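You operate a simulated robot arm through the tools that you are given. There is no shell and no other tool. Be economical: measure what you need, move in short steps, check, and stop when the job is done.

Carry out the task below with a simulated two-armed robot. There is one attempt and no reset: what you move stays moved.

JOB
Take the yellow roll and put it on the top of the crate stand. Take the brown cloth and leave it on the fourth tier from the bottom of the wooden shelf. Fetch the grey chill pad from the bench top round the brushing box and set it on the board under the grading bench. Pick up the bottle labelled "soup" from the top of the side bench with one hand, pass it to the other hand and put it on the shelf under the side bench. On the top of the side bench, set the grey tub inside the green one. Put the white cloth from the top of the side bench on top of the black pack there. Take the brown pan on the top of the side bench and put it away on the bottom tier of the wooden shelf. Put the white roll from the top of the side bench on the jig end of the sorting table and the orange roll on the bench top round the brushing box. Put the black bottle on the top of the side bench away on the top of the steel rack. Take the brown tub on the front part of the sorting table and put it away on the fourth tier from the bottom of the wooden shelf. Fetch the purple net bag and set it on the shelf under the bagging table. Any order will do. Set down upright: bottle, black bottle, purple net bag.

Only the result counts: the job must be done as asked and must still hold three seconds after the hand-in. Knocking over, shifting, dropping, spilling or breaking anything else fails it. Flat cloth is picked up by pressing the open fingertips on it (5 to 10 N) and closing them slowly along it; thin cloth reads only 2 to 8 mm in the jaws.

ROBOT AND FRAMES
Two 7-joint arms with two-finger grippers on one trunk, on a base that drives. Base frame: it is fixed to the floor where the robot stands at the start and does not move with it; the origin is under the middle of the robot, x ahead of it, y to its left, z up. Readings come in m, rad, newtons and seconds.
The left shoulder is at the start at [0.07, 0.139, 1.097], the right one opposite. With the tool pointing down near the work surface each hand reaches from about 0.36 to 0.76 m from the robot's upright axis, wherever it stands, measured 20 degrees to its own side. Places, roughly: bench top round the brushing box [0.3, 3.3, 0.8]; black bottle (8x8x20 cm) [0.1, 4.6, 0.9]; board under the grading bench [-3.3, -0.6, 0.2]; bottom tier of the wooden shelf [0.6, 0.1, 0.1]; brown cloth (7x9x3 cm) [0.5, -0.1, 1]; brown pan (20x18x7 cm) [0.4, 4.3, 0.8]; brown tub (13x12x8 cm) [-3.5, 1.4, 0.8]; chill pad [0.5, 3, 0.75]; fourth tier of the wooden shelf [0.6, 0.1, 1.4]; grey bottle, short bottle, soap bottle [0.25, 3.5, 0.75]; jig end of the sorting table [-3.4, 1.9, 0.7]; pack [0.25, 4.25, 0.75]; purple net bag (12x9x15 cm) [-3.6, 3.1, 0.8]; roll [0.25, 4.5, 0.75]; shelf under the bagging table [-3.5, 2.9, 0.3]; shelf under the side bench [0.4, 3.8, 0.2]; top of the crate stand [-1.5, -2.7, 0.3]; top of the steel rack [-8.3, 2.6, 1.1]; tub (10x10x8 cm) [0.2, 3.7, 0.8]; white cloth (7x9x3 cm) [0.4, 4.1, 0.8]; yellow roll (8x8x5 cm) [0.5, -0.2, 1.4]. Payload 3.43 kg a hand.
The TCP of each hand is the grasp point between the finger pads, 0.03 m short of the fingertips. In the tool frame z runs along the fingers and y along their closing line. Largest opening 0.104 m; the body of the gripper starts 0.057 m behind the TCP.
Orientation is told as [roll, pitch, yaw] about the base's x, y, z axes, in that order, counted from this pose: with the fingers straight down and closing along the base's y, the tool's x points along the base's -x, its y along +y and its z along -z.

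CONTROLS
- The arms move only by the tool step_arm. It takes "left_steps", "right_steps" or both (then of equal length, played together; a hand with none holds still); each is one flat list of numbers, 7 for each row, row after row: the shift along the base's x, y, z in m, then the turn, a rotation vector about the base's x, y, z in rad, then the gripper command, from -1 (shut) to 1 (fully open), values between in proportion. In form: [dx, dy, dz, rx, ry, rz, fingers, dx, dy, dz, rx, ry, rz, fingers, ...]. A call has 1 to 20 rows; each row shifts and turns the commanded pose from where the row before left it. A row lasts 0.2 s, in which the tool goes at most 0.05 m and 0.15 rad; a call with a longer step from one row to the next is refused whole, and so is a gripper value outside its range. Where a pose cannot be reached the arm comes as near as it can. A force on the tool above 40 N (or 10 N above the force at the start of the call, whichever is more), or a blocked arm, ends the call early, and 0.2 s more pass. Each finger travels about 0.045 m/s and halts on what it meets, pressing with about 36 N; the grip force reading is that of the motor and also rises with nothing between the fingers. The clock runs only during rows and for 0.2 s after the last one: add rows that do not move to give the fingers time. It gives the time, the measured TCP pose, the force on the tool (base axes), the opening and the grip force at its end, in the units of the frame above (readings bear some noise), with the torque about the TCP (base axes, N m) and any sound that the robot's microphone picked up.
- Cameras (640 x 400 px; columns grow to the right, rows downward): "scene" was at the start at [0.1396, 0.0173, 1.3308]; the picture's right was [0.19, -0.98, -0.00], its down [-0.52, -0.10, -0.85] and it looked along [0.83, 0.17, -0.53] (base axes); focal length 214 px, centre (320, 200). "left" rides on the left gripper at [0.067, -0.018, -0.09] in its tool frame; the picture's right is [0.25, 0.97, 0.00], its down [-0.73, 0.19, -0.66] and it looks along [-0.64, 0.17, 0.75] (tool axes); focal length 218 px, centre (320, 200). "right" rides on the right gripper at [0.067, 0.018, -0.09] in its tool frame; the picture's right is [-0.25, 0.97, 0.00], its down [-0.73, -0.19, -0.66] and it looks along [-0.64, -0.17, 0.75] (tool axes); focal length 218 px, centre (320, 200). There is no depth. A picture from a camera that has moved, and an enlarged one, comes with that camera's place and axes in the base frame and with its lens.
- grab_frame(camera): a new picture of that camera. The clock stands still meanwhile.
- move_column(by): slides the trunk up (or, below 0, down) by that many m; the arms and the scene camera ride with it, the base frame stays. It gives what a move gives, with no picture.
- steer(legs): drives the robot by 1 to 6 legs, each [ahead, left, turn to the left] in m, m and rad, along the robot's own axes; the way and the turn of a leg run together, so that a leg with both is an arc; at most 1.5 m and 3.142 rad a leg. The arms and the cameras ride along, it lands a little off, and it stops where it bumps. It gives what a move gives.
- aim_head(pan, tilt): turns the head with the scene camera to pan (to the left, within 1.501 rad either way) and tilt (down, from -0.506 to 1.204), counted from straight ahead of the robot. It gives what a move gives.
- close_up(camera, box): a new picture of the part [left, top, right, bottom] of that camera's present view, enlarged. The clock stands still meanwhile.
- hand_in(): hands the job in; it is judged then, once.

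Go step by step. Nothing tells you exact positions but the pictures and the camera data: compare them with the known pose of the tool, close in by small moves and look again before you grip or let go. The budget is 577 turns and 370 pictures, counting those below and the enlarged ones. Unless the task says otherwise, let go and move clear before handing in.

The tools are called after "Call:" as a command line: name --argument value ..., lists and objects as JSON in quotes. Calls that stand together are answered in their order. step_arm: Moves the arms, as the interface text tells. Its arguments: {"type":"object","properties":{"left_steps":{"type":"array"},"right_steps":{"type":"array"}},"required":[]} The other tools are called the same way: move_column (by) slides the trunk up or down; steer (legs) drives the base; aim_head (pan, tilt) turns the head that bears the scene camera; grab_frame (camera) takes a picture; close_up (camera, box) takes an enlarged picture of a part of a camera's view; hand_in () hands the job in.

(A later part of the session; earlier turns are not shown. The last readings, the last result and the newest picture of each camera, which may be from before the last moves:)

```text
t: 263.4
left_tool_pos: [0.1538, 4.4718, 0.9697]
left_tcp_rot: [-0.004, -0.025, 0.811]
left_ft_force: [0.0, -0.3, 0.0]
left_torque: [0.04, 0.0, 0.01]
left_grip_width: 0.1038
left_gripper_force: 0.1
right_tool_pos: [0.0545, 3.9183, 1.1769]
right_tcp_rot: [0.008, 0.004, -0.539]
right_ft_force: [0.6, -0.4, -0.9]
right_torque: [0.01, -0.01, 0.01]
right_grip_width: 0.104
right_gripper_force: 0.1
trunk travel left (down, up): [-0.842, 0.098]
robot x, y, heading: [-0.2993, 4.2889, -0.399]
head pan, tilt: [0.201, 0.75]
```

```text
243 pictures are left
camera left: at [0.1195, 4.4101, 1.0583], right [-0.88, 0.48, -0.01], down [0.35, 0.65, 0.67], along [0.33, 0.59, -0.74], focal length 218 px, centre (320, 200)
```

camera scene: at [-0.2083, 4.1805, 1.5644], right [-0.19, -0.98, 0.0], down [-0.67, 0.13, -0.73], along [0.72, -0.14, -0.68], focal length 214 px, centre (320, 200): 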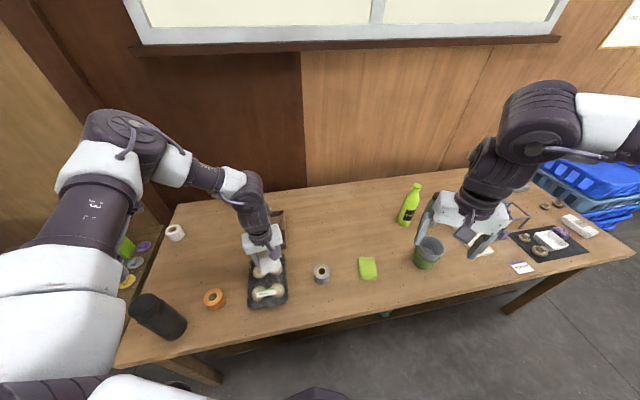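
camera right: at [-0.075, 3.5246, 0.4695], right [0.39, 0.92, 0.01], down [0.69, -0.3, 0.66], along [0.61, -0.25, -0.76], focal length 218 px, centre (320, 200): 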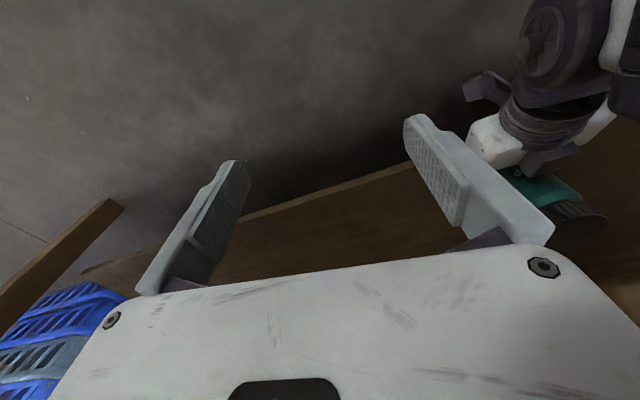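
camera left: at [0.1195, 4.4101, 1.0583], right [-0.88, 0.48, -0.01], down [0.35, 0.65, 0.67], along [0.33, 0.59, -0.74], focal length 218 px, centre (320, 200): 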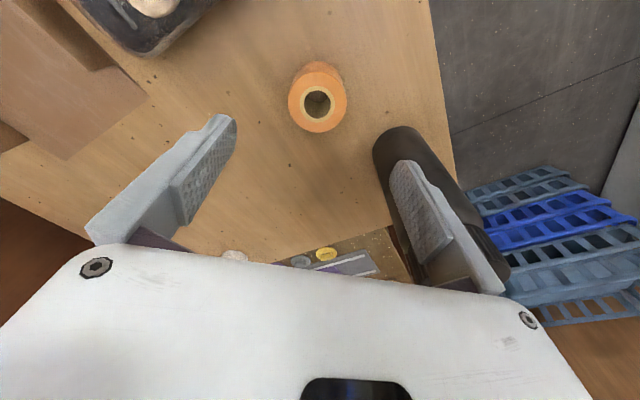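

Now the roll is centred under the hand with the black bottle clear. I lower and grip.

Call:
step_arm --left_steps '[0.004, 0.001, -0.035, 0, 0, 0, 1, 0, 0, -0.035, 0, 0, 0, 1, 0, 0, -0.035, 0, 0, 0, 1, 0, 0, -0.03, 0, 0, 0, 1, 0, 0, -0.008, 0, 0, 0, 1, 0, 0, 0, 0, 0, 0, 1]'

Call:
grab_frame --camera "left"

```text
t: 264.8
left_tool_pos: [0.1584, 4.4726, 0.8294]
left_tcp_rot: [-0.004, -0.024, 0.811]
left_ft_force: [-0.4, 0.4, -1.1]
left_torque: [-0.02, 0.02, 0.02]
left_grip_width: 0.1041
left_gripper_force: 0.0
right_tool_pos: [0.0542, 3.9169, 1.1769]
right_tcp_rot: [0.008, 0.004, -0.538]
right_ft_force: [0.1, 0.2, -0.6]
right_torque: [-0.04, -0.01, -0.02]
right_grip_width: 0.104
right_gripper_force: 0.0
trunk travel left (down, up): [-0.842, 0.098]
robot x, y, heading: [-0.2991, 4.2899, -0.399]
head pan, tilt: [0.201, 0.75]
```

```text
242 pictures are left
camera left: at [0.1226, 4.4116, 0.9156], right [-0.88, 0.48, -0.01], down [0.35, 0.65, 0.67], along [0.33, 0.59, -0.74], focal length 218 px, centre (320, 200)
```

left: 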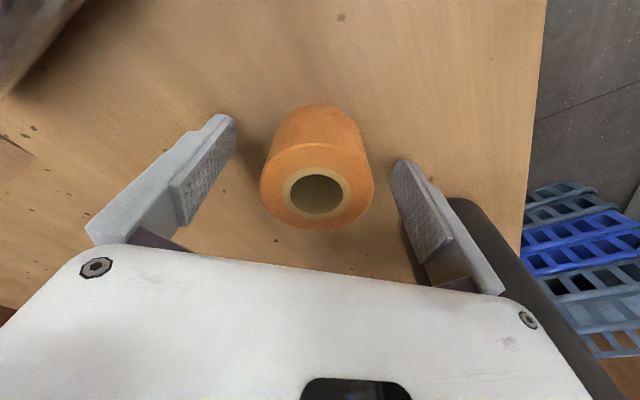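

Call:
step_arm --left_steps '[0, 0, 0, 0, 0, 0, 0.6, 0, 0, 0, 0, 0, 0, 0.3, 0, 0, 0, 0, 0, 0, 0, 0, 0, 0, 0, 0, 0, -0.3, 0, 0, 0, 0, 0, 0, -0.3, 0, 0, 0, 0, 0, 0, -0.3, 0, 0, 0.02, 0, 0, 0, -0.3, 0, 0, 0.04, 0, 0, 0, -0.3, 0, 0, 0.04, 0, 0, 0, -0.3, 0, 0, 0.04, 0, 0, 0, -0.3]'

Call:
grab_frame --camera "left"

Call:
grab_frame --camera "scene"

```text
t: 267.0
left_tool_pos: [0.1586, 4.4728, 0.97]
left_tcp_rot: [-0.002, -0.027, 0.812]
left_ft_force: [-0.8, 0.0, -1.5]
left_torque: [0.01, 0.02, 0.03]
left_grip_width: 0.0589
left_gripper_force: 36.2
right_tool_pos: [0.0533, 3.9187, 1.177]
right_tcp_rot: [0.006, 0.004, -0.539]
right_ft_force: [0.2, -0.3, -0.7]
right_torque: [0.0, -0.01, 0.01]
right_grip_width: 0.1041
right_gripper_force: 0.1
trunk travel left (down, up): [-0.842, 0.098]
robot x, y, heading: [-0.2983, 4.2897, -0.395]
head pan, tilt: [0.201, 0.75]
```

```text
241 pictures are left
camera left: at [0.122, 4.412, 1.057], right [-0.88, 0.48, -0.01], down [0.35, 0.65, 0.68], along [0.33, 0.59, -0.74], focal length 218 px, centre (320, 200)
```

left: 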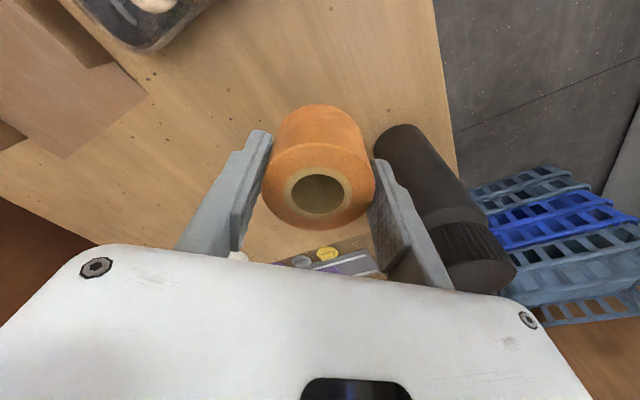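

```text
240 pictures are left
camera scene: at [-0.1714, 4.2531, 1.5643], right [-0.19, -0.98, 0.0], down [-0.67, 0.13, -0.73], along [0.72, -0.14, -0.68], focal length 214 px, centre (320, 200)
```

scene: 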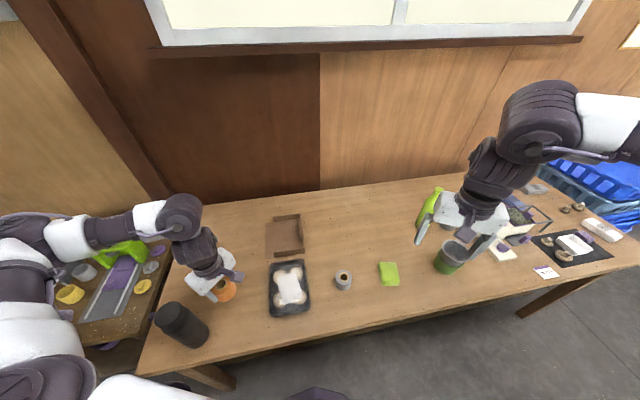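

The orange roll is held. I raise it and move the base right to the brushing-box end, keeping clear of the black bottle.

Call:
step_arm --left_steps '[0, 0, 0.03, 0, 0, 0, -0.3, -0.01, 0, 0.03, 0, 0, 0, -0.3, -0.01, 0, 0.03, 0, 0, 0, -0.3]'

Call:
steer --legs '[[-0.05, -0.4, 0], [0, 0, 0.4]]'

Call:
steer --legs '[[-0.1, -1.05, 0]]'

Call:
aim_head --pan 0 --tilt 0.75

Call:
grab_frame --camera "scene"

```text
t: 267.8
left_tool_pos: [0.1381, 4.4725, 1.0579]
left_tcp_rot: [-0.001, -0.024, 0.814]
left_ft_force: [-0.9, 0.7, -1.4]
left_torque: [0.0, -0.02, 0.04]
left_grip_width: 0.0588
left_gripper_force: 36.1
right_tool_pos: [0.0535, 3.9175, 1.1767]
right_tcp_rot: [0.007, 0.005, -0.54]
right_ft_force: [-1.1, -0.3, -0.3]
right_torque: [-0.02, 0.0, -0.02]
right_grip_width: 0.1039
right_gripper_force: 0.1
trunk travel left (down, up): [-0.842, 0.098]
robot x, y, heading: [-0.301, 4.2921, -0.398]
head pan, tilt: [0.201, 0.75]
```

```text
t: 271.5
left_tool_pos: [-0.1654, 4.2748, 1.0585]
left_tcp_rot: [-0.001, -0.025, 1.204]
left_ft_force: [-0.4, 0.7, -1.2]
left_torque: [0.0, 0.0, 0.03]
left_grip_width: 0.0591
left_gripper_force: 36.4
right_tool_pos: [-0.0327, 3.7312, 1.1776]
right_tcp_rot: [0.008, 0.003, -0.147]
right_ft_force: [0.4, -0.3, 0.7]
right_torque: [0.02, 0.02, 0.01]
right_grip_width: 0.1042
right_gripper_force: 0.1
trunk travel left (down, up): [-0.842, 0.098]
robot x, y, heading: [-0.5054, 3.938, -0.004]
head pan, tilt: [0.201, 0.75]
```

```text
t: 276.9
left_tool_pos: [-0.2708, 3.2302, 1.0591]
left_tcp_rot: [-0.002, -0.025, 1.203]
left_ft_force: [0.0, -0.5, -0.4]
left_torque: [0.03, 0.01, -0.01]
left_grip_width: 0.0588
left_gripper_force: 35.6
right_tool_pos: [-0.1369, 2.6854, 1.1772]
right_tcp_rot: [0.005, 0.004, -0.149]
right_ft_force: [1.3, 0.7, -0.1]
right_torque: [0.05, -0.01, -0.02]
right_grip_width: 0.1041
right_gripper_force: 0.0
trunk travel left (down, up): [-0.842, 0.098]
robot x, y, heading: [-0.6092, 2.8908, -0.007]
head pan, tilt: [0.201, 0.75]
```

```text
t: 277.6
left_tool_pos: [-0.27, 3.2286, 1.0596]
left_tcp_rot: [-0.002, -0.026, 1.201]
left_ft_force: [0.2, -0.7, -0.3]
left_torque: [-0.03, 0.06, 0.01]
left_grip_width: 0.0591
left_gripper_force: 35.9
right_tool_pos: [-0.1359, 2.6847, 1.1769]
right_tcp_rot: [0.007, 0.005, -0.149]
right_ft_force: [-0.2, 0.0, -0.3]
right_torque: [0.02, 0.01, 0.01]
right_grip_width: 0.104
right_gripper_force: 0.0
trunk travel left (down, up): [-0.842, 0.098]
robot x, y, heading: [-0.6073, 2.8893, -0.006]
head pan, tilt: [0.0, 0.75]
```

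```text
239 pictures are left
camera scene: at [-0.4714, 2.8913, 1.5643], right [0.0, -1.0, 0.0], down [-0.68, 0.0, -0.73], along [0.73, 0.0, -0.68], focal length 214 px, centre (320, 200)
```

scene: 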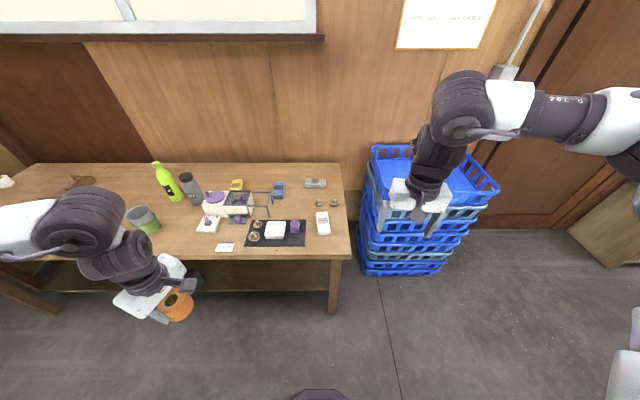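

Call:
close_up --camera "scene" --box '[190, 160, 350, 260]'

```text
4.00 times, centred on (270, 210) of scene
camera zoom: at [-0.4714, 2.8913, 1.5643], right [0.0, -1.0, 0.0], down [-0.68, 0.0, -0.73], along [0.73, 0.0, -0.68], focal length 858 px, centre (520, 160)
```

zoom: 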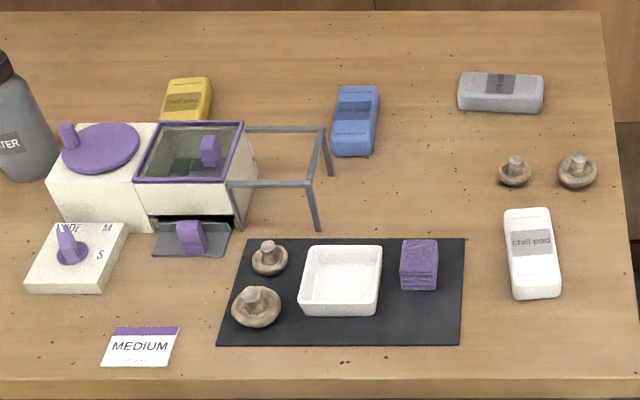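

There is a free spot at about (0.316, 3.014) between the frame and the mushrooms; the grey pad is at (0.489, 2.92). I drive forward and bring the roll there.

Call:
steer --legs '[[0.33, 0, 0]]'

Call:
step_arm --left_steps '[0.028, -0.024, 0, 0, 0, 0, -0.3, 0.028, -0.024, 0, 0, 0, 0, -0.3, 0.028, -0.024, 0, 0, 0, 0, -0.3, 0.028, -0.024, 0, 0, 0, 0, -0.3, 0.028, -0.024, 0, 0, 0, 0, -0.3, 0.028, -0.024, 0, 0, 0, 0, -0.3, 0.028, -0.024, 0, 0, 0, 0, -0.3, 0.028, -0.024, 0, 0, 0, 0, -0.3, 0.028, -0.024, 0, 0, 0, 0, -0.3]'

Call:
grab_frame --camera "left"

Call:
grab_frame --camera "scene"

```text
t: 279.8
left_tool_pos: [0.0582, 3.2278, 1.0585]
left_tcp_rot: [-0.004, -0.026, 1.206]
left_ft_force: [-0.1, 0.6, -1.1]
left_torque: [0.01, -0.03, 0.02]
left_grip_width: 0.0588
left_gripper_force: 36.2
right_tool_pos: [0.1913, 2.684, 1.1796]
right_tcp_rot: [0.007, 0.003, -0.147]
right_ft_force: [-0.3, 0.4, -0.2]
right_torque: [-0.02, -0.03, -0.02]
right_grip_width: 0.1041
right_gripper_force: 0.0
trunk travel left (down, up): [-0.842, 0.098]
robot x, y, heading: [-0.2731, 2.8913, -0.004]
head pan, tilt: [0.0, 0.75]
```

```text
t: 281.8
left_tool_pos: [0.3126, 3.0112, 1.0574]
left_tcp_rot: [0.002, -0.027, 1.206]
left_ft_force: [0.2, 0.2, -0.6]
left_torque: [0.01, 0.0, 0.0]
left_grip_width: 0.0589
left_gripper_force: 36.1
right_tool_pos: [0.1935, 2.6826, 1.1765]
right_tcp_rot: [0.007, 0.005, -0.147]
right_ft_force: [-0.1, 0.4, 0.3]
right_torque: [0.0, 0.01, 0.01]
right_grip_width: 0.1038
right_gripper_force: 0.2
trunk travel left (down, up): [-0.842, 0.098]
robot x, y, heading: [-0.2721, 2.8936, -0.001]
head pan, tilt: [0.0, 0.75]
```

```text
237 pictures are left
camera left: at [0.3032, 2.9409, 1.1444], right [-0.99, 0.11, -0.01], down [0.08, 0.73, 0.68], along [0.08, 0.67, -0.74], focal length 218 px, centre (320, 200)
```

left: 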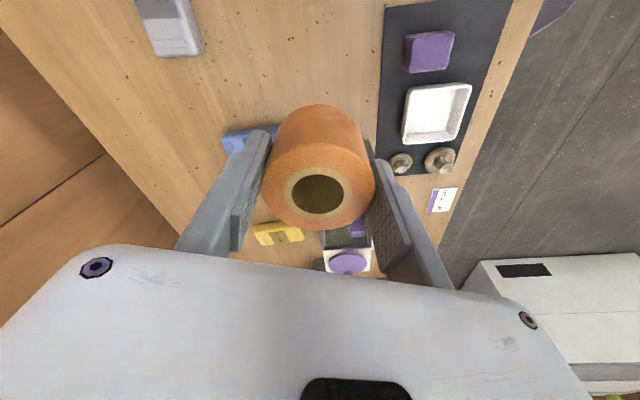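

```text
236 pictures are left
camera scene: at [-0.1398, 2.888, 1.5642], right [0.0, -1.0, 0.0], down [-0.68, 0.0, -0.73], along [0.73, 0.0, -0.68], focal length 214 px, centre (320, 200)
```

scene: 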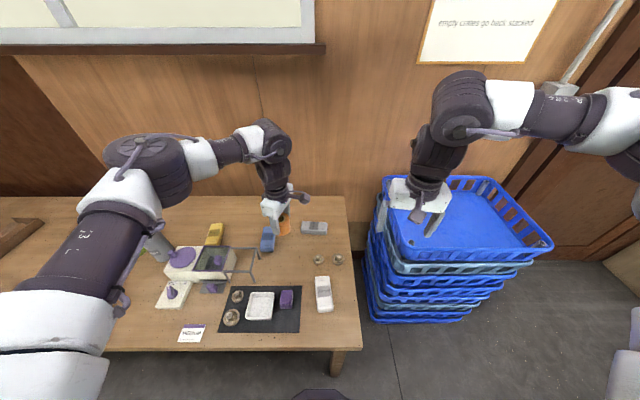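

Position is right. I lower the roll to the bench.

Call:
step_arm --left_steps '[0, 0, -0.04, 0, 0, 0, -0.3, 0, 0, -0.04, 0, 0, 0, -0.3, 0, 0, -0.04, 0, 0, 0, -0.3, 0, 0, -0.04, 0, 0, 0, -0.3, 0, 0, -0.03, 0, 0, 0, -0.3, 0, 0, 0, 0, 0, 0, -0.3]'

Call:
grab_frame --camera "left"

```text
t: 283.2
left_tool_pos: [0.3099, 3.0119, 0.8698]
left_tcp_rot: [-0.002, -0.023, 1.204]
left_ft_force: [0.2, -0.4, -0.8]
left_torque: [-0.01, 0.0, 0.02]
left_grip_width: 0.0588
left_gripper_force: 36.6
right_tool_pos: [0.1933, 2.6839, 1.1784]
right_tcp_rot: [0.007, 0.003, -0.146]
right_ft_force: [0.5, 0.1, 0.5]
right_torque: [-0.05, -0.03, -0.01]
right_grip_width: 0.1037
right_gripper_force: 0.0
trunk travel left (down, up): [-0.842, 0.098]
robot x, y, heading: [-0.2765, 2.8893, -0.007]
head pan, tilt: [0.0, 0.75]
```

```text
235 pictures are left
camera left: at [0.3017, 2.9424, 0.9568], right [-0.99, 0.11, -0.01], down [0.08, 0.73, 0.67], along [0.08, 0.67, -0.74], focal length 218 px, centre (320, 200)
```

left: 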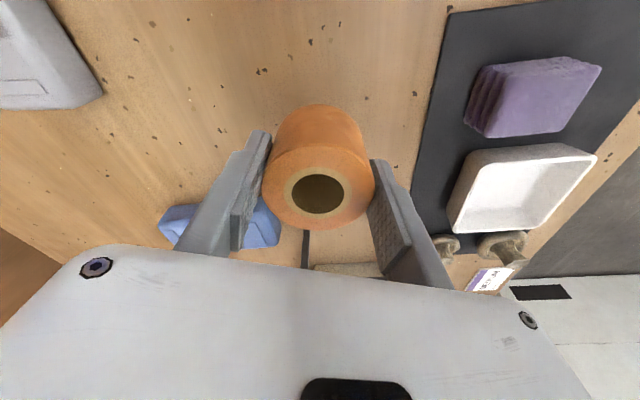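

Call:
step_arm --left_steps '[0, 0, -0.02, 0, 0, 0, -0.3, 0, 0, -0.015, 0, 0, 0, -0.3, 0, 0, -0.006, 0, 0, 0, -0.3, 0, 0, 0, 0, 0, 0, -0.3]'

```text
t: 284.2
left_tool_pos: [0.3113, 3.0108, 0.8281]
left_tcp_rot: [-0.004, -0.025, 1.204]
left_ft_force: [-1.2, 0.5, 5.7]
left_torque: [0.15, 0.14, 0.0]
left_grip_width: 0.0587
left_gripper_force: 36.3
right_tool_pos: [0.1939, 2.6836, 1.1781]
right_tcp_rot: [0.007, 0.002, -0.147]
right_ft_force: [0.1, -0.1, 0.6]
right_torque: [-0.01, -0.01, -0.01]
right_grip_width: 0.104
right_gripper_force: 0.1
trunk travel left (down, up): [-0.842, 0.098]
robot x, y, heading: [-0.2757, 2.8924, 0.004]
head pan, tilt: [0.0, 0.75]
```

Contact. I release (partly open, to avoid the neighbours) and rise straight up.

Call:
step_arm --left_steps '[0, 0, 0, 0, 0, 0, 0.2, 0, 0, 0, 0, 0, 0, 0.4, 0, 0, 0, 0, 0, 0, 0.6, 0, 0, 0.005, 0, 0, 0, 0.6, 0, 0, 0.03, 0, 0, 0, 0.6, 0, 0, 0.04, 0, 0, 0, 0.6, 0, 0, 0.04, 0, 0, 0, 0.6, 0, 0, 0.04, 0, 0, 0, 0.6]'

Call:
grab_frame --camera "left"

```text
t: 286.0
left_tool_pos: [0.3122, 3.0118, 0.9832]
left_tcp_rot: [-0.003, -0.027, 1.203]
left_ft_force: [-0.4, 0.0, -0.3]
left_torque: [-0.02, 0.01, 0.0]
left_grip_width: 0.0832
left_gripper_force: 0.1
right_tool_pos: [0.1932, 2.6836, 1.178]
right_tcp_rot: [0.007, 0.001, -0.147]
right_ft_force: [-1.4, -0.2, 0.4]
right_torque: [-0.02, -0.01, -0.05]
right_grip_width: 0.1039
right_gripper_force: 0.2
trunk travel left (down, up): [-0.842, 0.098]
robot x, y, heading: [-0.2727, 2.8923, 0.001]
head pan, tilt: [0.0, 0.75]
```

```text
234 pictures are left
camera left: at [0.302, 2.9423, 1.07], right [-0.99, 0.11, -0.01], down [0.08, 0.73, 0.67], along [0.08, 0.67, -0.74], focal length 218 px, centre (320, 200)
```

left: 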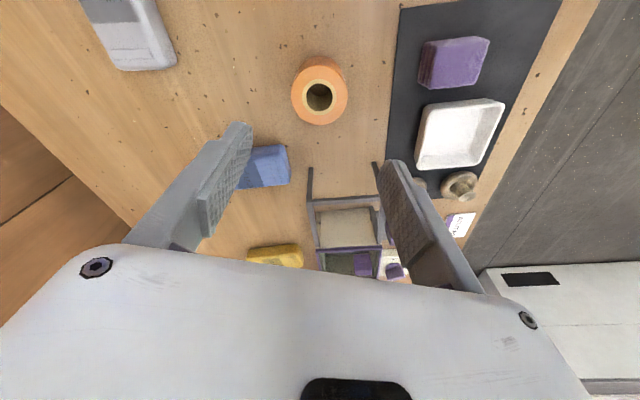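

The orange roll stands by the brushing box. Next, the grey chill pad at (0.488, 2.92): I drive 5 cm closer and bring the left hand above it with yaw 90°.

Call:
steer --legs '[[0.05, 0, 0]]'

Call:
step_arm --left_steps '[0.02, -0.014, 0, 0, 0, 0.06, 1, 0.02, -0.014, 0, 0, 0, 0.06, 1, 0.02, -0.014, 0, 0, 0, 0.06, 1, 0.02, -0.014, -0.02, 0, 0, 0.06, 1, 0.02, -0.014, -0.02, 0, 0, 0.06, 1, 0.02, -0.014, -0.02, 0, 0, 0.06, 1, 0, 0, 0, 0, 0, 0, 1]'

Call:
grab_frame --camera "left"

```text
t: 286.9
left_tool_pos: [0.3534, 3.0116, 0.9867]
left_tcp_rot: [-0.009, -0.028, 1.204]
left_ft_force: [-1.9, -0.6, 0.9]
left_torque: [0.04, -0.08, 0.01]
left_grip_width: 0.0832
left_gripper_force: 0.0
right_tool_pos: [0.2346, 2.6833, 1.1817]
right_tcp_rot: [0.007, -0.005, -0.145]
right_ft_force: [-1.6, -0.9, -0.4]
right_torque: [0.02, -0.06, 0.0]
right_grip_width: 0.1042
right_gripper_force: 0.0
trunk travel left (down, up): [-0.842, 0.098]
robot x, y, heading: [-0.2271, 2.8896, -0.002]
head pan, tilt: [0.0, 0.75]
```

```text
t: 288.5
left_tool_pos: [0.4008, 2.9061, 0.9436]
left_tcp_rot: [-0.001, -0.025, 1.547]
left_ft_force: [0.1, 0.7, 0.1]
left_torque: [-0.03, 0.01, -0.01]
left_grip_width: 0.1041
left_gripper_force: 0.2
left hand out of reach, approached as far as the arm can: row 4, 5, 6
right_tool_pos: [0.2435, 2.6852, 1.177]
right_tcp_rot: [0.007, 0.003, -0.148]
right_ft_force: [0.3, 1.3, -0.5]
right_torque: [-0.03, 0.02, 0.0]
right_grip_width: 0.1042
right_gripper_force: 0.0
trunk travel left (down, up): [-0.842, 0.098]
robot x, y, heading: [-0.2278, 2.8912, -0.003]
head pan, tilt: [0.0, 0.75]
```

```text
233 pictures are left
camera left: at [0.4166, 2.8366, 1.0313], right [-0.97, -0.23, -0.01], down [-0.17, 0.72, 0.67], along [-0.15, 0.66, -0.74], focal length 218 px, centre (320, 200)
```

left: 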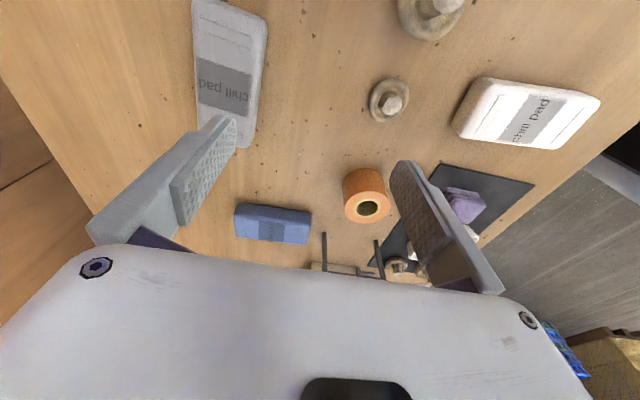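

The left hand cannot reach that far on the centre line. I will use the right hand instead: shift the base left so the pad lies on the right side.

Call:
step_arm --left_steps '[-0.02, 0.02, 0.04, 0, 0, 0, 1, -0.02, 0.02, 0.04, 0, 0, 0, 1, -0.02, 0.02, 0.04, 0, 0, 0, 1, -0.02, 0.02, 0.03, 0, 0, 0, 1, -0.02, 0.02, 0, 0, 0, 0, 1]'

Call:
steer --legs '[[-0.1, 0.23, 0], [0.1, 0, 0]]'

Call:
step_arm --right_steps '[0, 0, 0, 0, 0, -0.142, 1, 0, 0, 0, 0, 0, -0.142, 1, 0, 0, 0, 0, 0, -0.142, 1, 0, 0, 0, 0, 0, -0.142, 1, 0, 0, 0, 0, 0, -0.142, 1, 0, 0, 0, 0, 0, -0.142, 1, 0.02, 0, -0.02, 0, 0, -0.142, 1, 0.02, 0, -0.02, 0, 0, -0.142, 1, 0.02, 0, -0.02, 0, 0, -0.142, 1, 0.02, 0, -0.02, 0, 0, -0.142, 1]'

Call:
grab_frame --camera "right"

Call:
grab_frame --camera "scene"

```text
t: 289.7
left_tool_pos: [0.2993, 3.0062, 1.0983]
left_tcp_rot: [-0.003, -0.024, 1.567]
left_ft_force: [0.8, -0.2, 0.4]
left_torque: [0.02, 0.02, 0.01]
left_grip_width: 0.104
left_gripper_force: 0.1
right_tool_pos: [0.2428, 2.6868, 1.1778]
right_tcp_rot: [0.005, 0.001, -0.146]
right_ft_force: [0.5, -0.8, -0.3]
right_torque: [-0.01, 0.02, -0.01]
right_grip_width: 0.1041
right_gripper_force: 0.0
trunk travel left (down, up): [-0.842, 0.098]
robot x, y, heading: [-0.2271, 2.8886, 0.0]
head pan, tilt: [0.0, 0.75]
```

```text
t: 292.3
left_tool_pos: [0.2929, 3.2354, 1.0991]
left_tcp_rot: [-0.005, -0.026, 1.566]
left_ft_force: [-1.0, 0.3, -0.5]
left_torque: [-0.03, -0.03, 0.0]
left_grip_width: 0.1038
left_gripper_force: 0.1
right_tool_pos: [0.2372, 2.9141, 1.1783]
right_tcp_rot: [0.008, -0.001, -0.145]
right_ft_force: [-1.5, 0.6, -0.4]
right_torque: [0.0, -0.03, 0.01]
right_grip_width: 0.1041
right_gripper_force: 0.0
trunk travel left (down, up): [-0.842, 0.098]
robot x, y, heading: [-0.228, 3.1216, -0.003]
head pan, tilt: [0.0, 0.75]
```

```text
t: 294.5
left_tool_pos: [0.2995, 3.2338, 1.0975]
left_tcp_rot: [-0.001, -0.025, 1.565]
left_ft_force: [0.0, 0.8, -0.5]
left_torque: [-0.01, 0.0, -0.03]
left_grip_width: 0.1039
left_gripper_force: 0.0
right_tool_pos: [0.3516, 2.851, 1.1203]
right_tcp_rot: [0.005, 0.005, -0.711]
right_ft_force: [0.0, 0.3, -0.5]
right_torque: [0.04, 0.04, -0.01]
right_grip_width: 0.104
right_gripper_force: 0.1
right hand out of reach, approached as far as the arm can: row 1, 2, 3, 4, 5, 6, 7, 8, 9, 10
trunk travel left (down, up): [-0.842, 0.098]
robot x, y, heading: [-0.2294, 3.1189, 0.002]
head pan, tilt: [0.0, 0.75]
```

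```text
232 pictures are left
camera right: at [0.3116, 2.9078, 1.212], right [0.82, 0.57, 0.0], down [0.43, -0.63, 0.65], along [0.37, -0.54, -0.76], focal length 218 px, centre (320, 200)
```

right: 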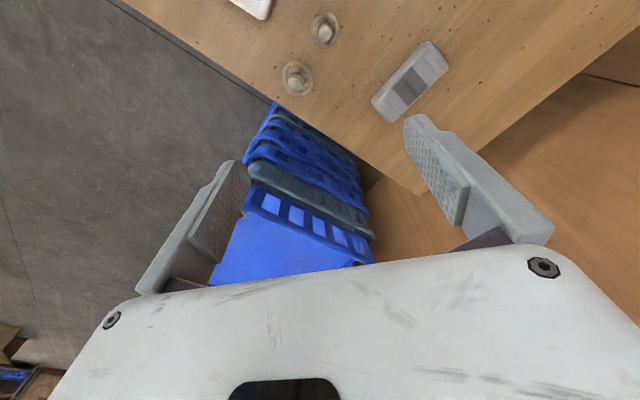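

```text
231 pictures are left
camera scene: at [-0.0916, 3.1195, 1.5641], right [0.0, -1.0, 0.0], down [-0.68, 0.0, -0.73], along [0.73, 0.0, -0.68], focal length 214 px, centre (320, 200)
```

scene: 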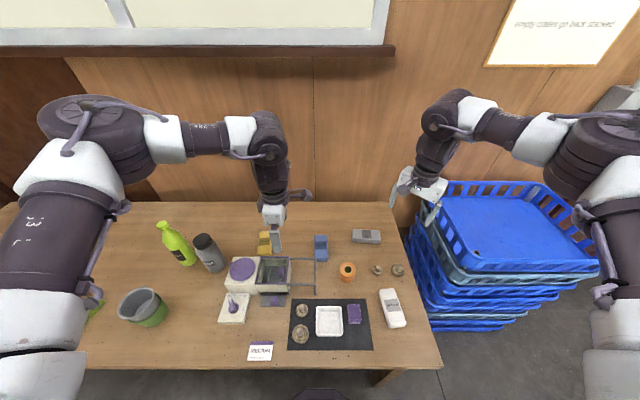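

The base plate is narrow in front, so I can stand closer. I drive 8 cm closer and bring the right hand lower while completing the yaw.

Call:
step_arm --right_steps '[-0.02, 0.01, -0.03, 0, 0, -0.1, 1, -0.02, 0.01, -0.03, 0, 0, -0.1, 1, -0.01, 0.01, -0.03, 0, 0, -0.14, 1, 0, 0.01, -0.02, 0, 0, -0.14, 1, 0, 0, 0, 0, 0, -0.14, 1, 0, 0, 0, 0, 0, -0.14, 1, 0, 0, 0, 0, 0, -0.1, 1]'

Call:
steer --legs '[[0.08, 0, 0]]'

Call:
grab_frame --camera "right"

```text
t: 296.1
left_tool_pos: [0.298, 3.2331, 1.0975]
left_tcp_rot: [0.0, -0.024, 1.565]
left_ft_force: [0.7, 0.4, -0.6]
left_torque: [0.04, 0.01, -0.03]
left_grip_width: 0.1042
left_gripper_force: 0.0
right_tool_pos: [0.4078, 2.8262, 0.9861]
right_tcp_rot: [0.005, 0.002, -1.574]
right_ft_force: [-0.7, -0.6, 0.0]
right_torque: [-0.02, 0.0, -0.01]
right_grip_width: 0.1039
right_gripper_force: 0.0
right hand out of reach, approached as far as the arm can: row 1, 2, 3, 4, 5, 6
trunk travel left (down, up): [-0.842, 0.098]
robot x, y, heading: [-0.2275, 3.1201, -0.003]
head pan, tilt: [0.0, 0.75]
```

```text
t: 297.1
left_tool_pos: [0.3727, 3.2332, 1.1002]
left_tcp_rot: [-0.008, -0.024, 1.565]
left_ft_force: [-1.4, -0.1, 1.0]
left_torque: [-0.01, -0.03, 0.02]
left_grip_width: 0.1039
left_gripper_force: 0.0
right_tool_pos: [0.4852, 2.8266, 0.9903]
right_tcp_rot: [0.011, 0.003, -1.573]
right_ft_force: [-0.1, 0.8, 0.2]
right_torque: [-0.03, -0.03, 0.0]
right_grip_width: 0.1039
right_gripper_force: 0.1
trunk travel left (down, up): [-0.842, 0.098]
robot x, y, heading: [-0.1497, 3.1192, -0.005]
head pan, tilt: [0.0, 0.75]
```

```text
230 pictures are left
camera right: at [0.5005, 2.8939, 1.0813], right [0.97, -0.25, 0.01], down [-0.2, -0.73, 0.65], along [-0.16, -0.63, -0.76], focal length 218 px, centre (320, 200)
```

right: 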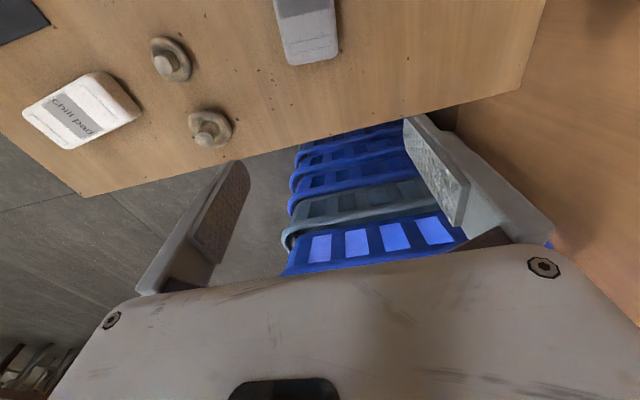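

The yaw is set. I move the hand +9 cm in y over the pad.

Call:
step_arm --right_steps '[0, 0.03, 0, 0, 0, 0, 1, 0, 0.03, 0, 0, 0, 0, 1, 0, 0.03, -0.03, 0, 0, 0, 1, 0, 0, -0.03, 0, 0, 0, 1]'

Call:
grab_frame --camera "right"

```text
t: 298.1
left_tool_pos: [0.3777, 3.2327, 1.0985]
left_tcp_rot: [-0.003, -0.025, 1.565]
left_ft_force: [-0.3, -1.4, 0.0]
left_torque: [-0.02, -0.04, 0.02]
left_grip_width: 0.104
left_gripper_force: 0.1
right_tool_pos: [0.4916, 2.9179, 0.9264]
right_tcp_rot: [0.005, 0.004, -1.572]
right_ft_force: [0.5, -0.3, -0.6]
right_torque: [0.01, -0.01, 0.0]
right_grip_width: 0.1041
right_gripper_force: 0.1
right hand out of reach, approached as far as the arm can: row 1
trunk travel left (down, up): [-0.842, 0.098]
robot x, y, heading: [-0.1503, 3.1217, -0.005]
head pan, tilt: [0.0, 0.75]
```

```text
229 pictures are left
camera right: at [0.5091, 2.984, 1.0176], right [0.97, -0.25, 0.0], down [-0.2, -0.73, 0.65], along [-0.16, -0.63, -0.76], focal length 218 px, centre (320, 200)
```

right: 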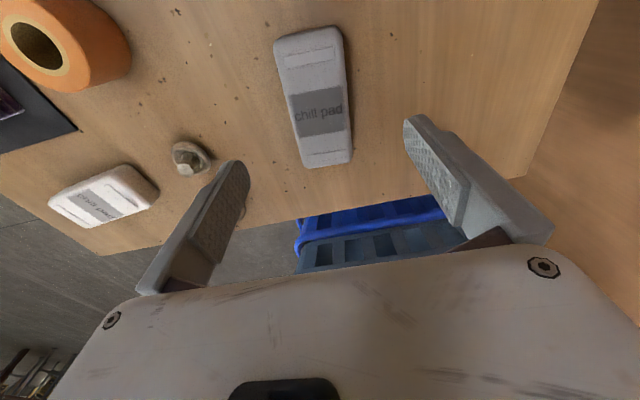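

The pad is centred at (0.492, 2.927). I align slightly, lower and grip.

Call:
step_arm --right_steps '[0, 0.006, -0.03, 0, 0, -0.06, 1, 0, 0, -0.03, 0, 0, 0, 1, 0, 0, -0.03, 0, 0, 0, 1, 0, 0, -0.013, 0, 0, 0, 1, 0, 0, 0, 0, 0, 0, 1]'

Call:
grab_frame --camera "right"

```text
t: 299.4
left_tool_pos: [0.3788, 3.233, 1.0984]
left_tcp_rot: [-0.004, -0.024, 1.565]
left_ft_force: [0.8, 0.1, -0.1]
left_torque: [0.04, 0.0, 0.01]
left_grip_width: 0.104
left_gripper_force: 0.0
right_tool_pos: [0.4906, 2.921, 0.8221]
right_tcp_rot: [0.003, 0.004, -1.633]
right_ft_force: [-0.4, 0.0, 0.3]
right_torque: [-0.03, 0.01, 0.02]
right_grip_width: 0.1036
right_gripper_force: 0.0
trunk travel left (down, up): [-0.842, 0.098]
robot x, y, heading: [-0.1507, 3.1192, -0.0]
head pan, tilt: [0.0, 0.75]
```

```text
228 pictures are left
camera right: at [0.5127, 2.9869, 0.9131], right [0.95, -0.31, 0.0], down [-0.24, -0.72, 0.65], along [-0.2, -0.62, -0.76], focal length 218 px, centre (320, 200)
```

right: 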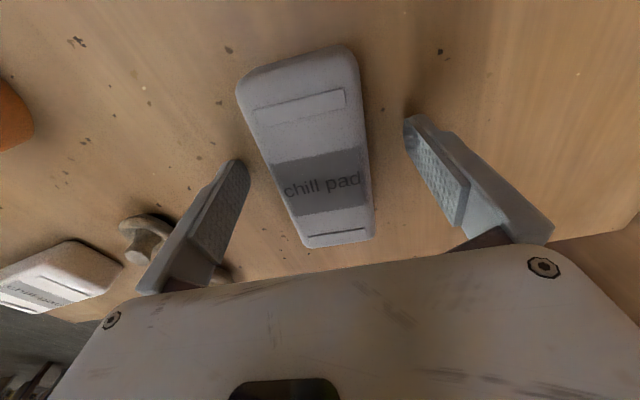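

Call:
step_arm --right_steps '[0, 0, 0, 0, 0, 0, 0.6, 0, 0, 0, 0, 0, 0, 0.3, 0, 0, 0, 0, 0, 0, 0, 0, 0, 0, 0, 0, 0, -0.3, 0, 0, 0, 0, 0, 0, -0.5, 0, 0, 0, 0, 0, 0, -0.5, 0, 0, 0.02, 0, 0, 0, -0.5, 0, 0, 0.04, 0, 0, 0, -0.5, 0, 0, 0.04, 0, 0, 0, -0.5, 0, 0, 0.04, 0, 0, 0, -0.5]'

Call:
grab_frame --camera "right"

```text
t: 301.6
left_tool_pos: [0.377, 3.2334, 1.0974]
left_tcp_rot: [-0.002, -0.024, 1.565]
left_ft_force: [0.0, -0.1, 0.1]
left_torque: [-0.04, 0.01, 0.02]
left_grip_width: 0.104
left_gripper_force: 0.1
right_tool_pos: [0.4907, 2.9224, 0.9599]
right_tcp_rot: [0.005, 0.001, -1.634]
right_ft_force: [-0.3, -0.6, -1.8]
right_torque: [-0.01, 0.01, -0.03]
right_grip_width: 0.0558
right_gripper_force: 36.4
trunk travel left (down, up): [-0.842, 0.098]
robot x, y, heading: [-0.1476, 3.1184, -0.008]
head pan, tilt: [0.0, 0.75]
```

```text
227 pictures are left
camera right: at [0.5118, 2.9885, 1.0517], right [0.95, -0.31, 0.0], down [-0.24, -0.72, 0.65], along [-0.2, -0.62, -0.76], focal length 218 px, centre (320, 200)
```

right: 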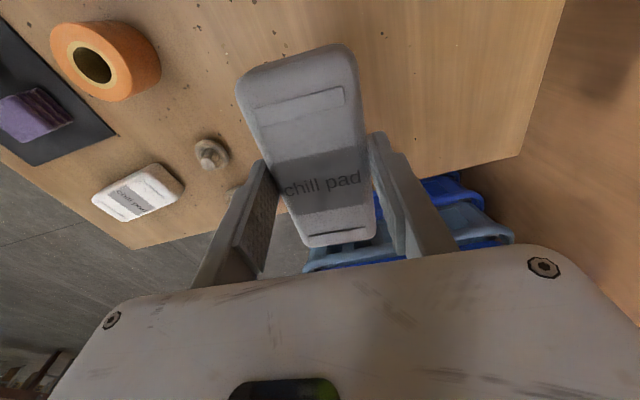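

The pad is held by the right hand. Next the brown pan: I back off, raise the hands, and go to view it closely.

Call:
step_arm --right_steps '[-0.01, 0, 0.04, 0, 0, 0, -0.5, -0.02, 0, 0.04, 0, 0, 0, -0.5, -0.03, 0, 0.02, 0, 0, 0, -0.5, -0.03, 0, 0.0, 0, 0, 0, -0.5]'

Call:
steer --legs '[[-0.45, 0, 0], [0, 1.05, 0]]'

Call:
steer --legs '[[0.2, 0, 0]]'

Call:
aim_head --pan 0.1 --tilt 0.75

Call:
grab_frame --camera "scene"

```text
t: 302.6
left_tool_pos: [0.3762, 3.2334, 1.0986]
left_tcp_rot: [-0.004, -0.025, 1.566]
left_ft_force: [-1.6, 0.2, 0.3]
left_torque: [0.0, -0.02, -0.02]
left_grip_width: 0.1042
left_gripper_force: 0.1
right_tool_pos: [0.4536, 2.922, 0.9957]
right_tcp_rot: [0.009, 0.004, -1.63]
right_ft_force: [0.2, -1.1, -1.3]
right_torque: [0.02, 0.01, -0.01]
right_grip_width: 0.0553
right_gripper_force: 35.7
right hand out of reach, approached as far as the arm can: row 2, 3, 4
trunk travel left (down, up): [-0.842, 0.098]
robot x, y, heading: [-0.1498, 3.1163, -0.005]
head pan, tilt: [0.0, 0.75]
```

```text
t: 310.4
left_tool_pos: [-0.0875, 4.2999, 1.0975]
left_tcp_rot: [-0.004, -0.025, 1.578]
left_ft_force: [0.4, 0.2, 0.9]
left_torque: [0.03, -0.02, 0.01]
left_grip_width: 0.1038
left_gripper_force: 0.1
right_tool_pos: [-0.0068, 3.9904, 0.9941]
right_tcp_rot: [0.006, 0.003, -1.621]
right_ft_force: [-0.1, 0.1, -2.9]
right_torque: [0.0, -0.03, 0.01]
right_grip_width: 0.0553
right_gripper_force: 35.5
trunk travel left (down, up): [-0.842, 0.098]
robot x, y, heading: [-0.6135, 4.1839, 0.013]
head pan, tilt: [0.0, 0.75]
```

```text
t: 311.9
left_tool_pos: [0.11, 4.3044, 1.0999]
left_tcp_rot: [-0.003, -0.023, 1.578]
left_ft_force: [-0.4, -0.3, 0.5]
left_torque: [0.02, -0.07, 0.01]
left_grip_width: 0.1038
left_gripper_force: 0.0
right_tool_pos: [0.1903, 3.9948, 0.9961]
right_tcp_rot: [0.009, 0.004, -1.619]
right_ft_force: [-1.0, -0.4, -1.3]
right_torque: [0.03, -0.04, 0.02]
right_grip_width: 0.0557
right_gripper_force: 36.9
trunk travel left (down, up): [-0.842, 0.098]
robot x, y, heading: [-0.4171, 4.185, 0.011]
head pan, tilt: [0.0, 0.75]
```

```text
t: 312.6
left_tool_pos: [0.1111, 4.3028, 1.0974]
left_tcp_rot: [-0.002, -0.025, 1.578]
left_ft_force: [-0.6, 0.5, 0.6]
left_torque: [-0.01, 0.02, 0.01]
left_grip_width: 0.1039
left_gripper_force: 0.1
right_tool_pos: [0.1928, 3.9936, 0.9937]
right_tcp_rot: [0.006, 0.003, -1.62]
right_ft_force: [0.4, 0.2, -1.8]
right_torque: [0.03, 0.03, 0.0]
right_grip_width: 0.0554
right_gripper_force: 35.8
trunk travel left (down, up): [-0.842, 0.098]
robot x, y, heading: [-0.4098, 4.1864, 0.005]
head pan, tilt: [0.099, 0.75]
```

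```text
226 pictures are left
camera scene: at [-0.2783, 4.193, 1.5643], right [0.11, -0.99, 0.0], down [-0.68, -0.08, -0.73], along [0.73, 0.08, -0.68], focal length 214 px, centre (320, 200)
```

scene: 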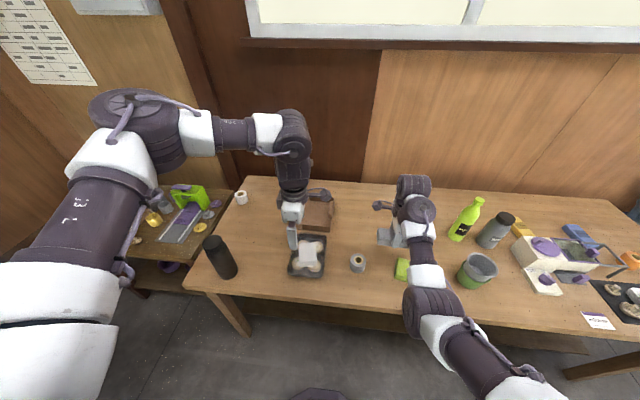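

Call:
step_arm --left_steps '[-0.03, 0.03, 0.01, 0, 0, 0, 1, -0.03, 0.03, 0.01, 0, 0, 0, 1, -0.03, 0.03, 0, 0, 0, 0, 1, 0, 0.03, 0, 0, 0, 0, 1]'

Call:
close_up --camera "scene" --box '[220, 170, 380, 280]'

Call:
grab_frame --camera "left"

```text
t: 313.6
left_tool_pos: [0.0216, 4.4264, 1.1165]
left_tcp_rot: [-0.002, -0.023, 1.576]
left_ft_force: [0.7, 0.0, -0.1]
left_torque: [-0.04, -0.02, 0.03]
left_grip_width: 0.1039
left_gripper_force: 0.1
right_tool_pos: [0.1933, 3.9953, 0.9952]
right_tcp_rot: [0.008, 0.0, -1.619]
right_ft_force: [0.1, 0.3, -1.9]
right_torque: [0.05, 0.04, 0.0]
right_grip_width: 0.0551
right_gripper_force: 35.8
trunk travel left (down, up): [-0.842, 0.098]
robot x, y, heading: [-0.4127, 4.1841, 0.008]
head pan, tilt: [0.099, 0.75]
```

```text
3.64 times, centred on (300, 225) of scene
camera zoom: at [-0.279, 4.1953, 1.5644], right [0.11, -0.99, 0.0], down [-0.68, -0.08, -0.73], along [0.73, 0.08, -0.68], focal length 780 px, centre (393, 109)
```

zoom: 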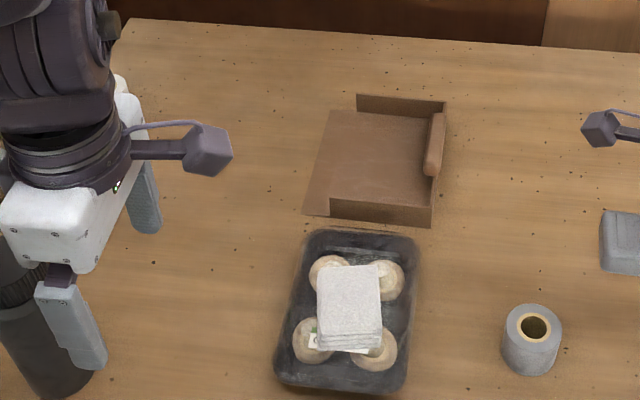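

```text
224 pictures are left
camera left: at [0.04, 4.3582, 1.2041], right [-0.97, -0.26, -0.01], down [-0.2, 0.71, 0.67], along [-0.17, 0.65, -0.74], focal length 218 px, centre (320, 200)
```

left: 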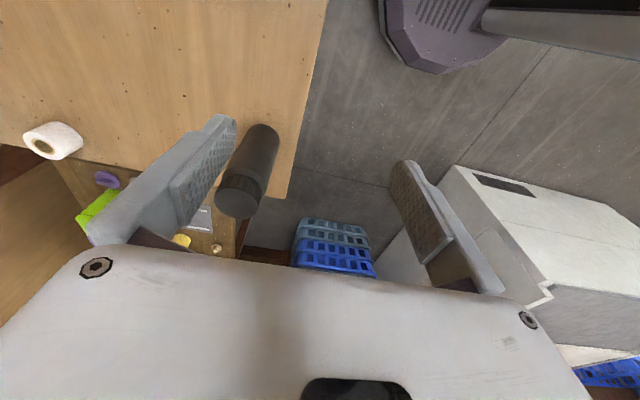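

The pan is a dustpan whose handle bar tops its -y wall at about (0.43, 4.22). I will clamp the handle and wall with the left hand, tilted forward at yaw 0 so it can later slide into the low tier. I reorient first.

Call:
step_arm --left_steps '[0, -0.01, 0, 0, 0, -0.143, 1, 0, -0.01, 0, 0, 0, -0.143, 1, 0, -0.01, 0, 0, 0, -0.143, 1, 0, -0.01, 0, 0, 0, -0.143, 1, 0, -0.01, 0, 0, 0, -0.143, 1, 0, -0.01, 0, 0, 0, -0.143, 1, 0, -0.01, 0, 0, 0, -0.143, 1, 0, -0.01, 0, 0, 0, -0.143, 1, 0, -0.01, 0, 0, 0, -0.143, 1, 0, 0, 0, 0, 0, -0.143, 1, 0, 0, 0, 0, 0, -0.143, 1, 0.01, 0, 0, 0, -0.13, 0, 1, 0.01, 0, 0, 0, -0.13, 0, 1, 0.01, 0, 0, 0, -0.13, 0, 1, 0.01, 0, 0, 0, -0.13, 0, 1, 0.01, 0, 0, 0, -0.13, 0, 1, 0.01, 0, 0, 0, -0.13, 0, 1]'

Call:
grab_frame --camera "left"

Call:
grab_frame --camera "scene"

```text
t: 317.2
left_tool_pos: [0.0743, 4.3191, 1.117]
left_tcp_rot: [-0.009, -0.805, 0.007]
left_ft_force: [-0.3, -0.2, -0.3]
left_torque: [-0.01, -0.01, -0.04]
left_grip_width: 0.104
left_gripper_force: 0.2
left hand out of reach, approached as far as the arm can: row 11
right_tool_pos: [0.1927, 3.9924, 0.9948]
right_tcp_rot: [0.006, 0.006, -1.621]
right_ft_force: [-0.2, -0.8, -1.8]
right_torque: [0.01, 0.02, 0.01]
right_grip_width: 0.0554
right_gripper_force: 36.1
trunk travel left (down, up): [-0.842, 0.098]
robot x, y, heading: [-0.4126, 4.1851, 0.014]
head pan, tilt: [0.099, 0.75]
```

```text
223 pictures are left
camera left: at [-0.037, 4.3025, 1.1303], right [-0.18, 0.97, -0.19], down [0.03, 0.2, 0.98], along [0.98, 0.17, -0.06], focal length 218 px, centre (320, 200)
```

left: 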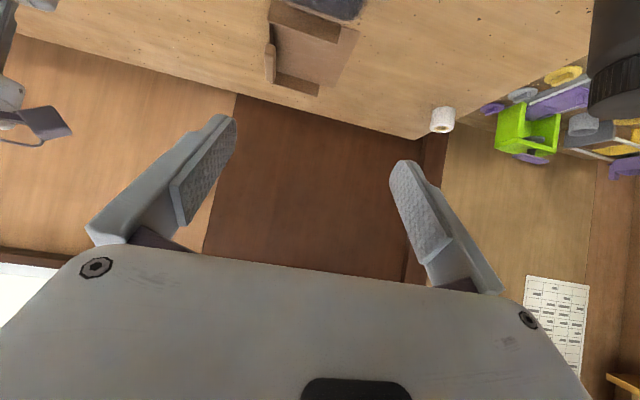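

```text
222 pictures are left
camera scene: at [-0.2782, 4.1903, 1.5644], right [0.11, -0.99, 0.0], down [-0.68, -0.07, -0.73], along [0.73, 0.08, -0.68], focal length 214 px, centre (320, 200)
```

scene: 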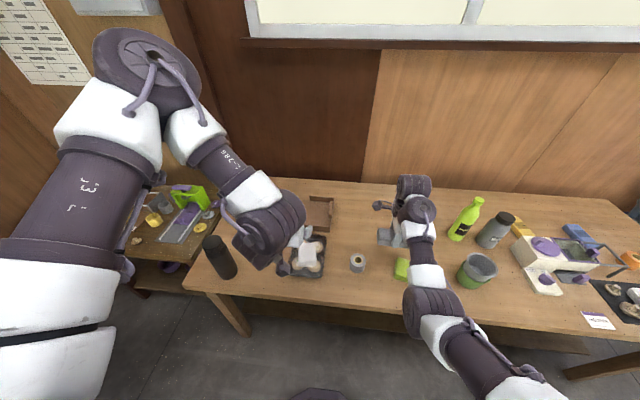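

I drive in 0.2 m and bring the left hand in line with the handle.

Call:
steer --legs '[[0.2, 0, 0]]'

Call:
step_arm --left_steps '[0.008, -0.02, -0.02, 0, 0, 0, 1, 0.008, -0.02, -0.02, 0, 0, 0, 1, 0.008, -0.02, -0.02, 0, 0, 0, 1, 0.008, -0.02, -0.02, 0, 0, 0, 1, 0.008, -0.02, -0.02, 0, 0, 0, 1, 0.0, 0, -0.03, 0, 0, 0, 1, 0, 0, 0, 0, 0, 0, 1]'

Call:
grab_frame --camera "left"

```text
t: 318.8
left_tool_pos: [0.2746, 4.323, 1.1175]
left_tcp_rot: [-0.007, -0.806, 0.006]
left_ft_force: [-0.1, -0.5, 0.0]
left_torque: [-0.02, 0.0, -0.02]
left_grip_width: 0.1042
left_gripper_force: 0.1
right_tool_pos: [0.3932, 3.9956, 0.9964]
right_tcp_rot: [0.009, 0.004, -1.62]
right_ft_force: [-0.1, -0.4, -1.9]
right_torque: [-0.01, 0.0, -0.01]
right_grip_width: 0.055
right_gripper_force: 35.7
trunk travel left (down, up): [-0.842, 0.098]
robot x, y, heading: [-0.2112, 4.1911, 0.009]
head pan, tilt: [0.099, 0.75]
```

```text
t: 320.4
left_tool_pos: [0.3171, 4.2212, 0.9858]
left_tcp_rot: [-0.008, -0.806, 0.007]
left_ft_force: [0.5, 0.4, 0.1]
left_torque: [0.02, -0.02, 0.04]
left_grip_width: 0.1044
left_gripper_force: 0.0
right_tool_pos: [0.3949, 3.9955, 0.9945]
right_tcp_rot: [0.006, 0.003, -1.621]
right_ft_force: [0.0, -0.2, -2.0]
right_torque: [0.01, 0.0, 0.0]
right_grip_width: 0.0554
right_gripper_force: 36.2
trunk travel left (down, up): [-0.842, 0.098]
robot x, y, heading: [-0.2116, 4.1864, 0.011]
head pan, tilt: [0.099, 0.75]
```

```text
221 pictures are left
camera left: at [0.2061, 4.2052, 0.9999], right [-0.18, 0.97, -0.19], down [0.03, 0.2, 0.98], along [0.98, 0.17, -0.07], focal length 218 px, centre (320, 200)
```

left: 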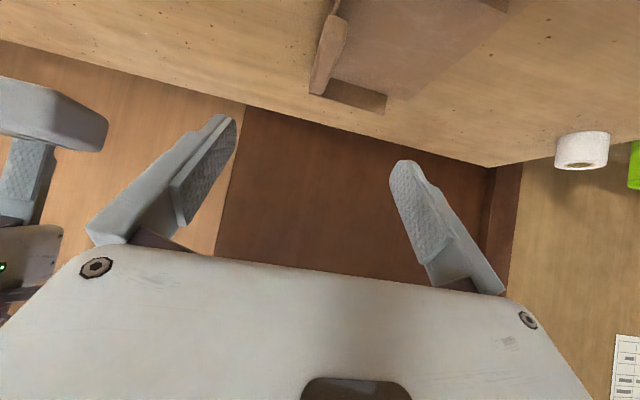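

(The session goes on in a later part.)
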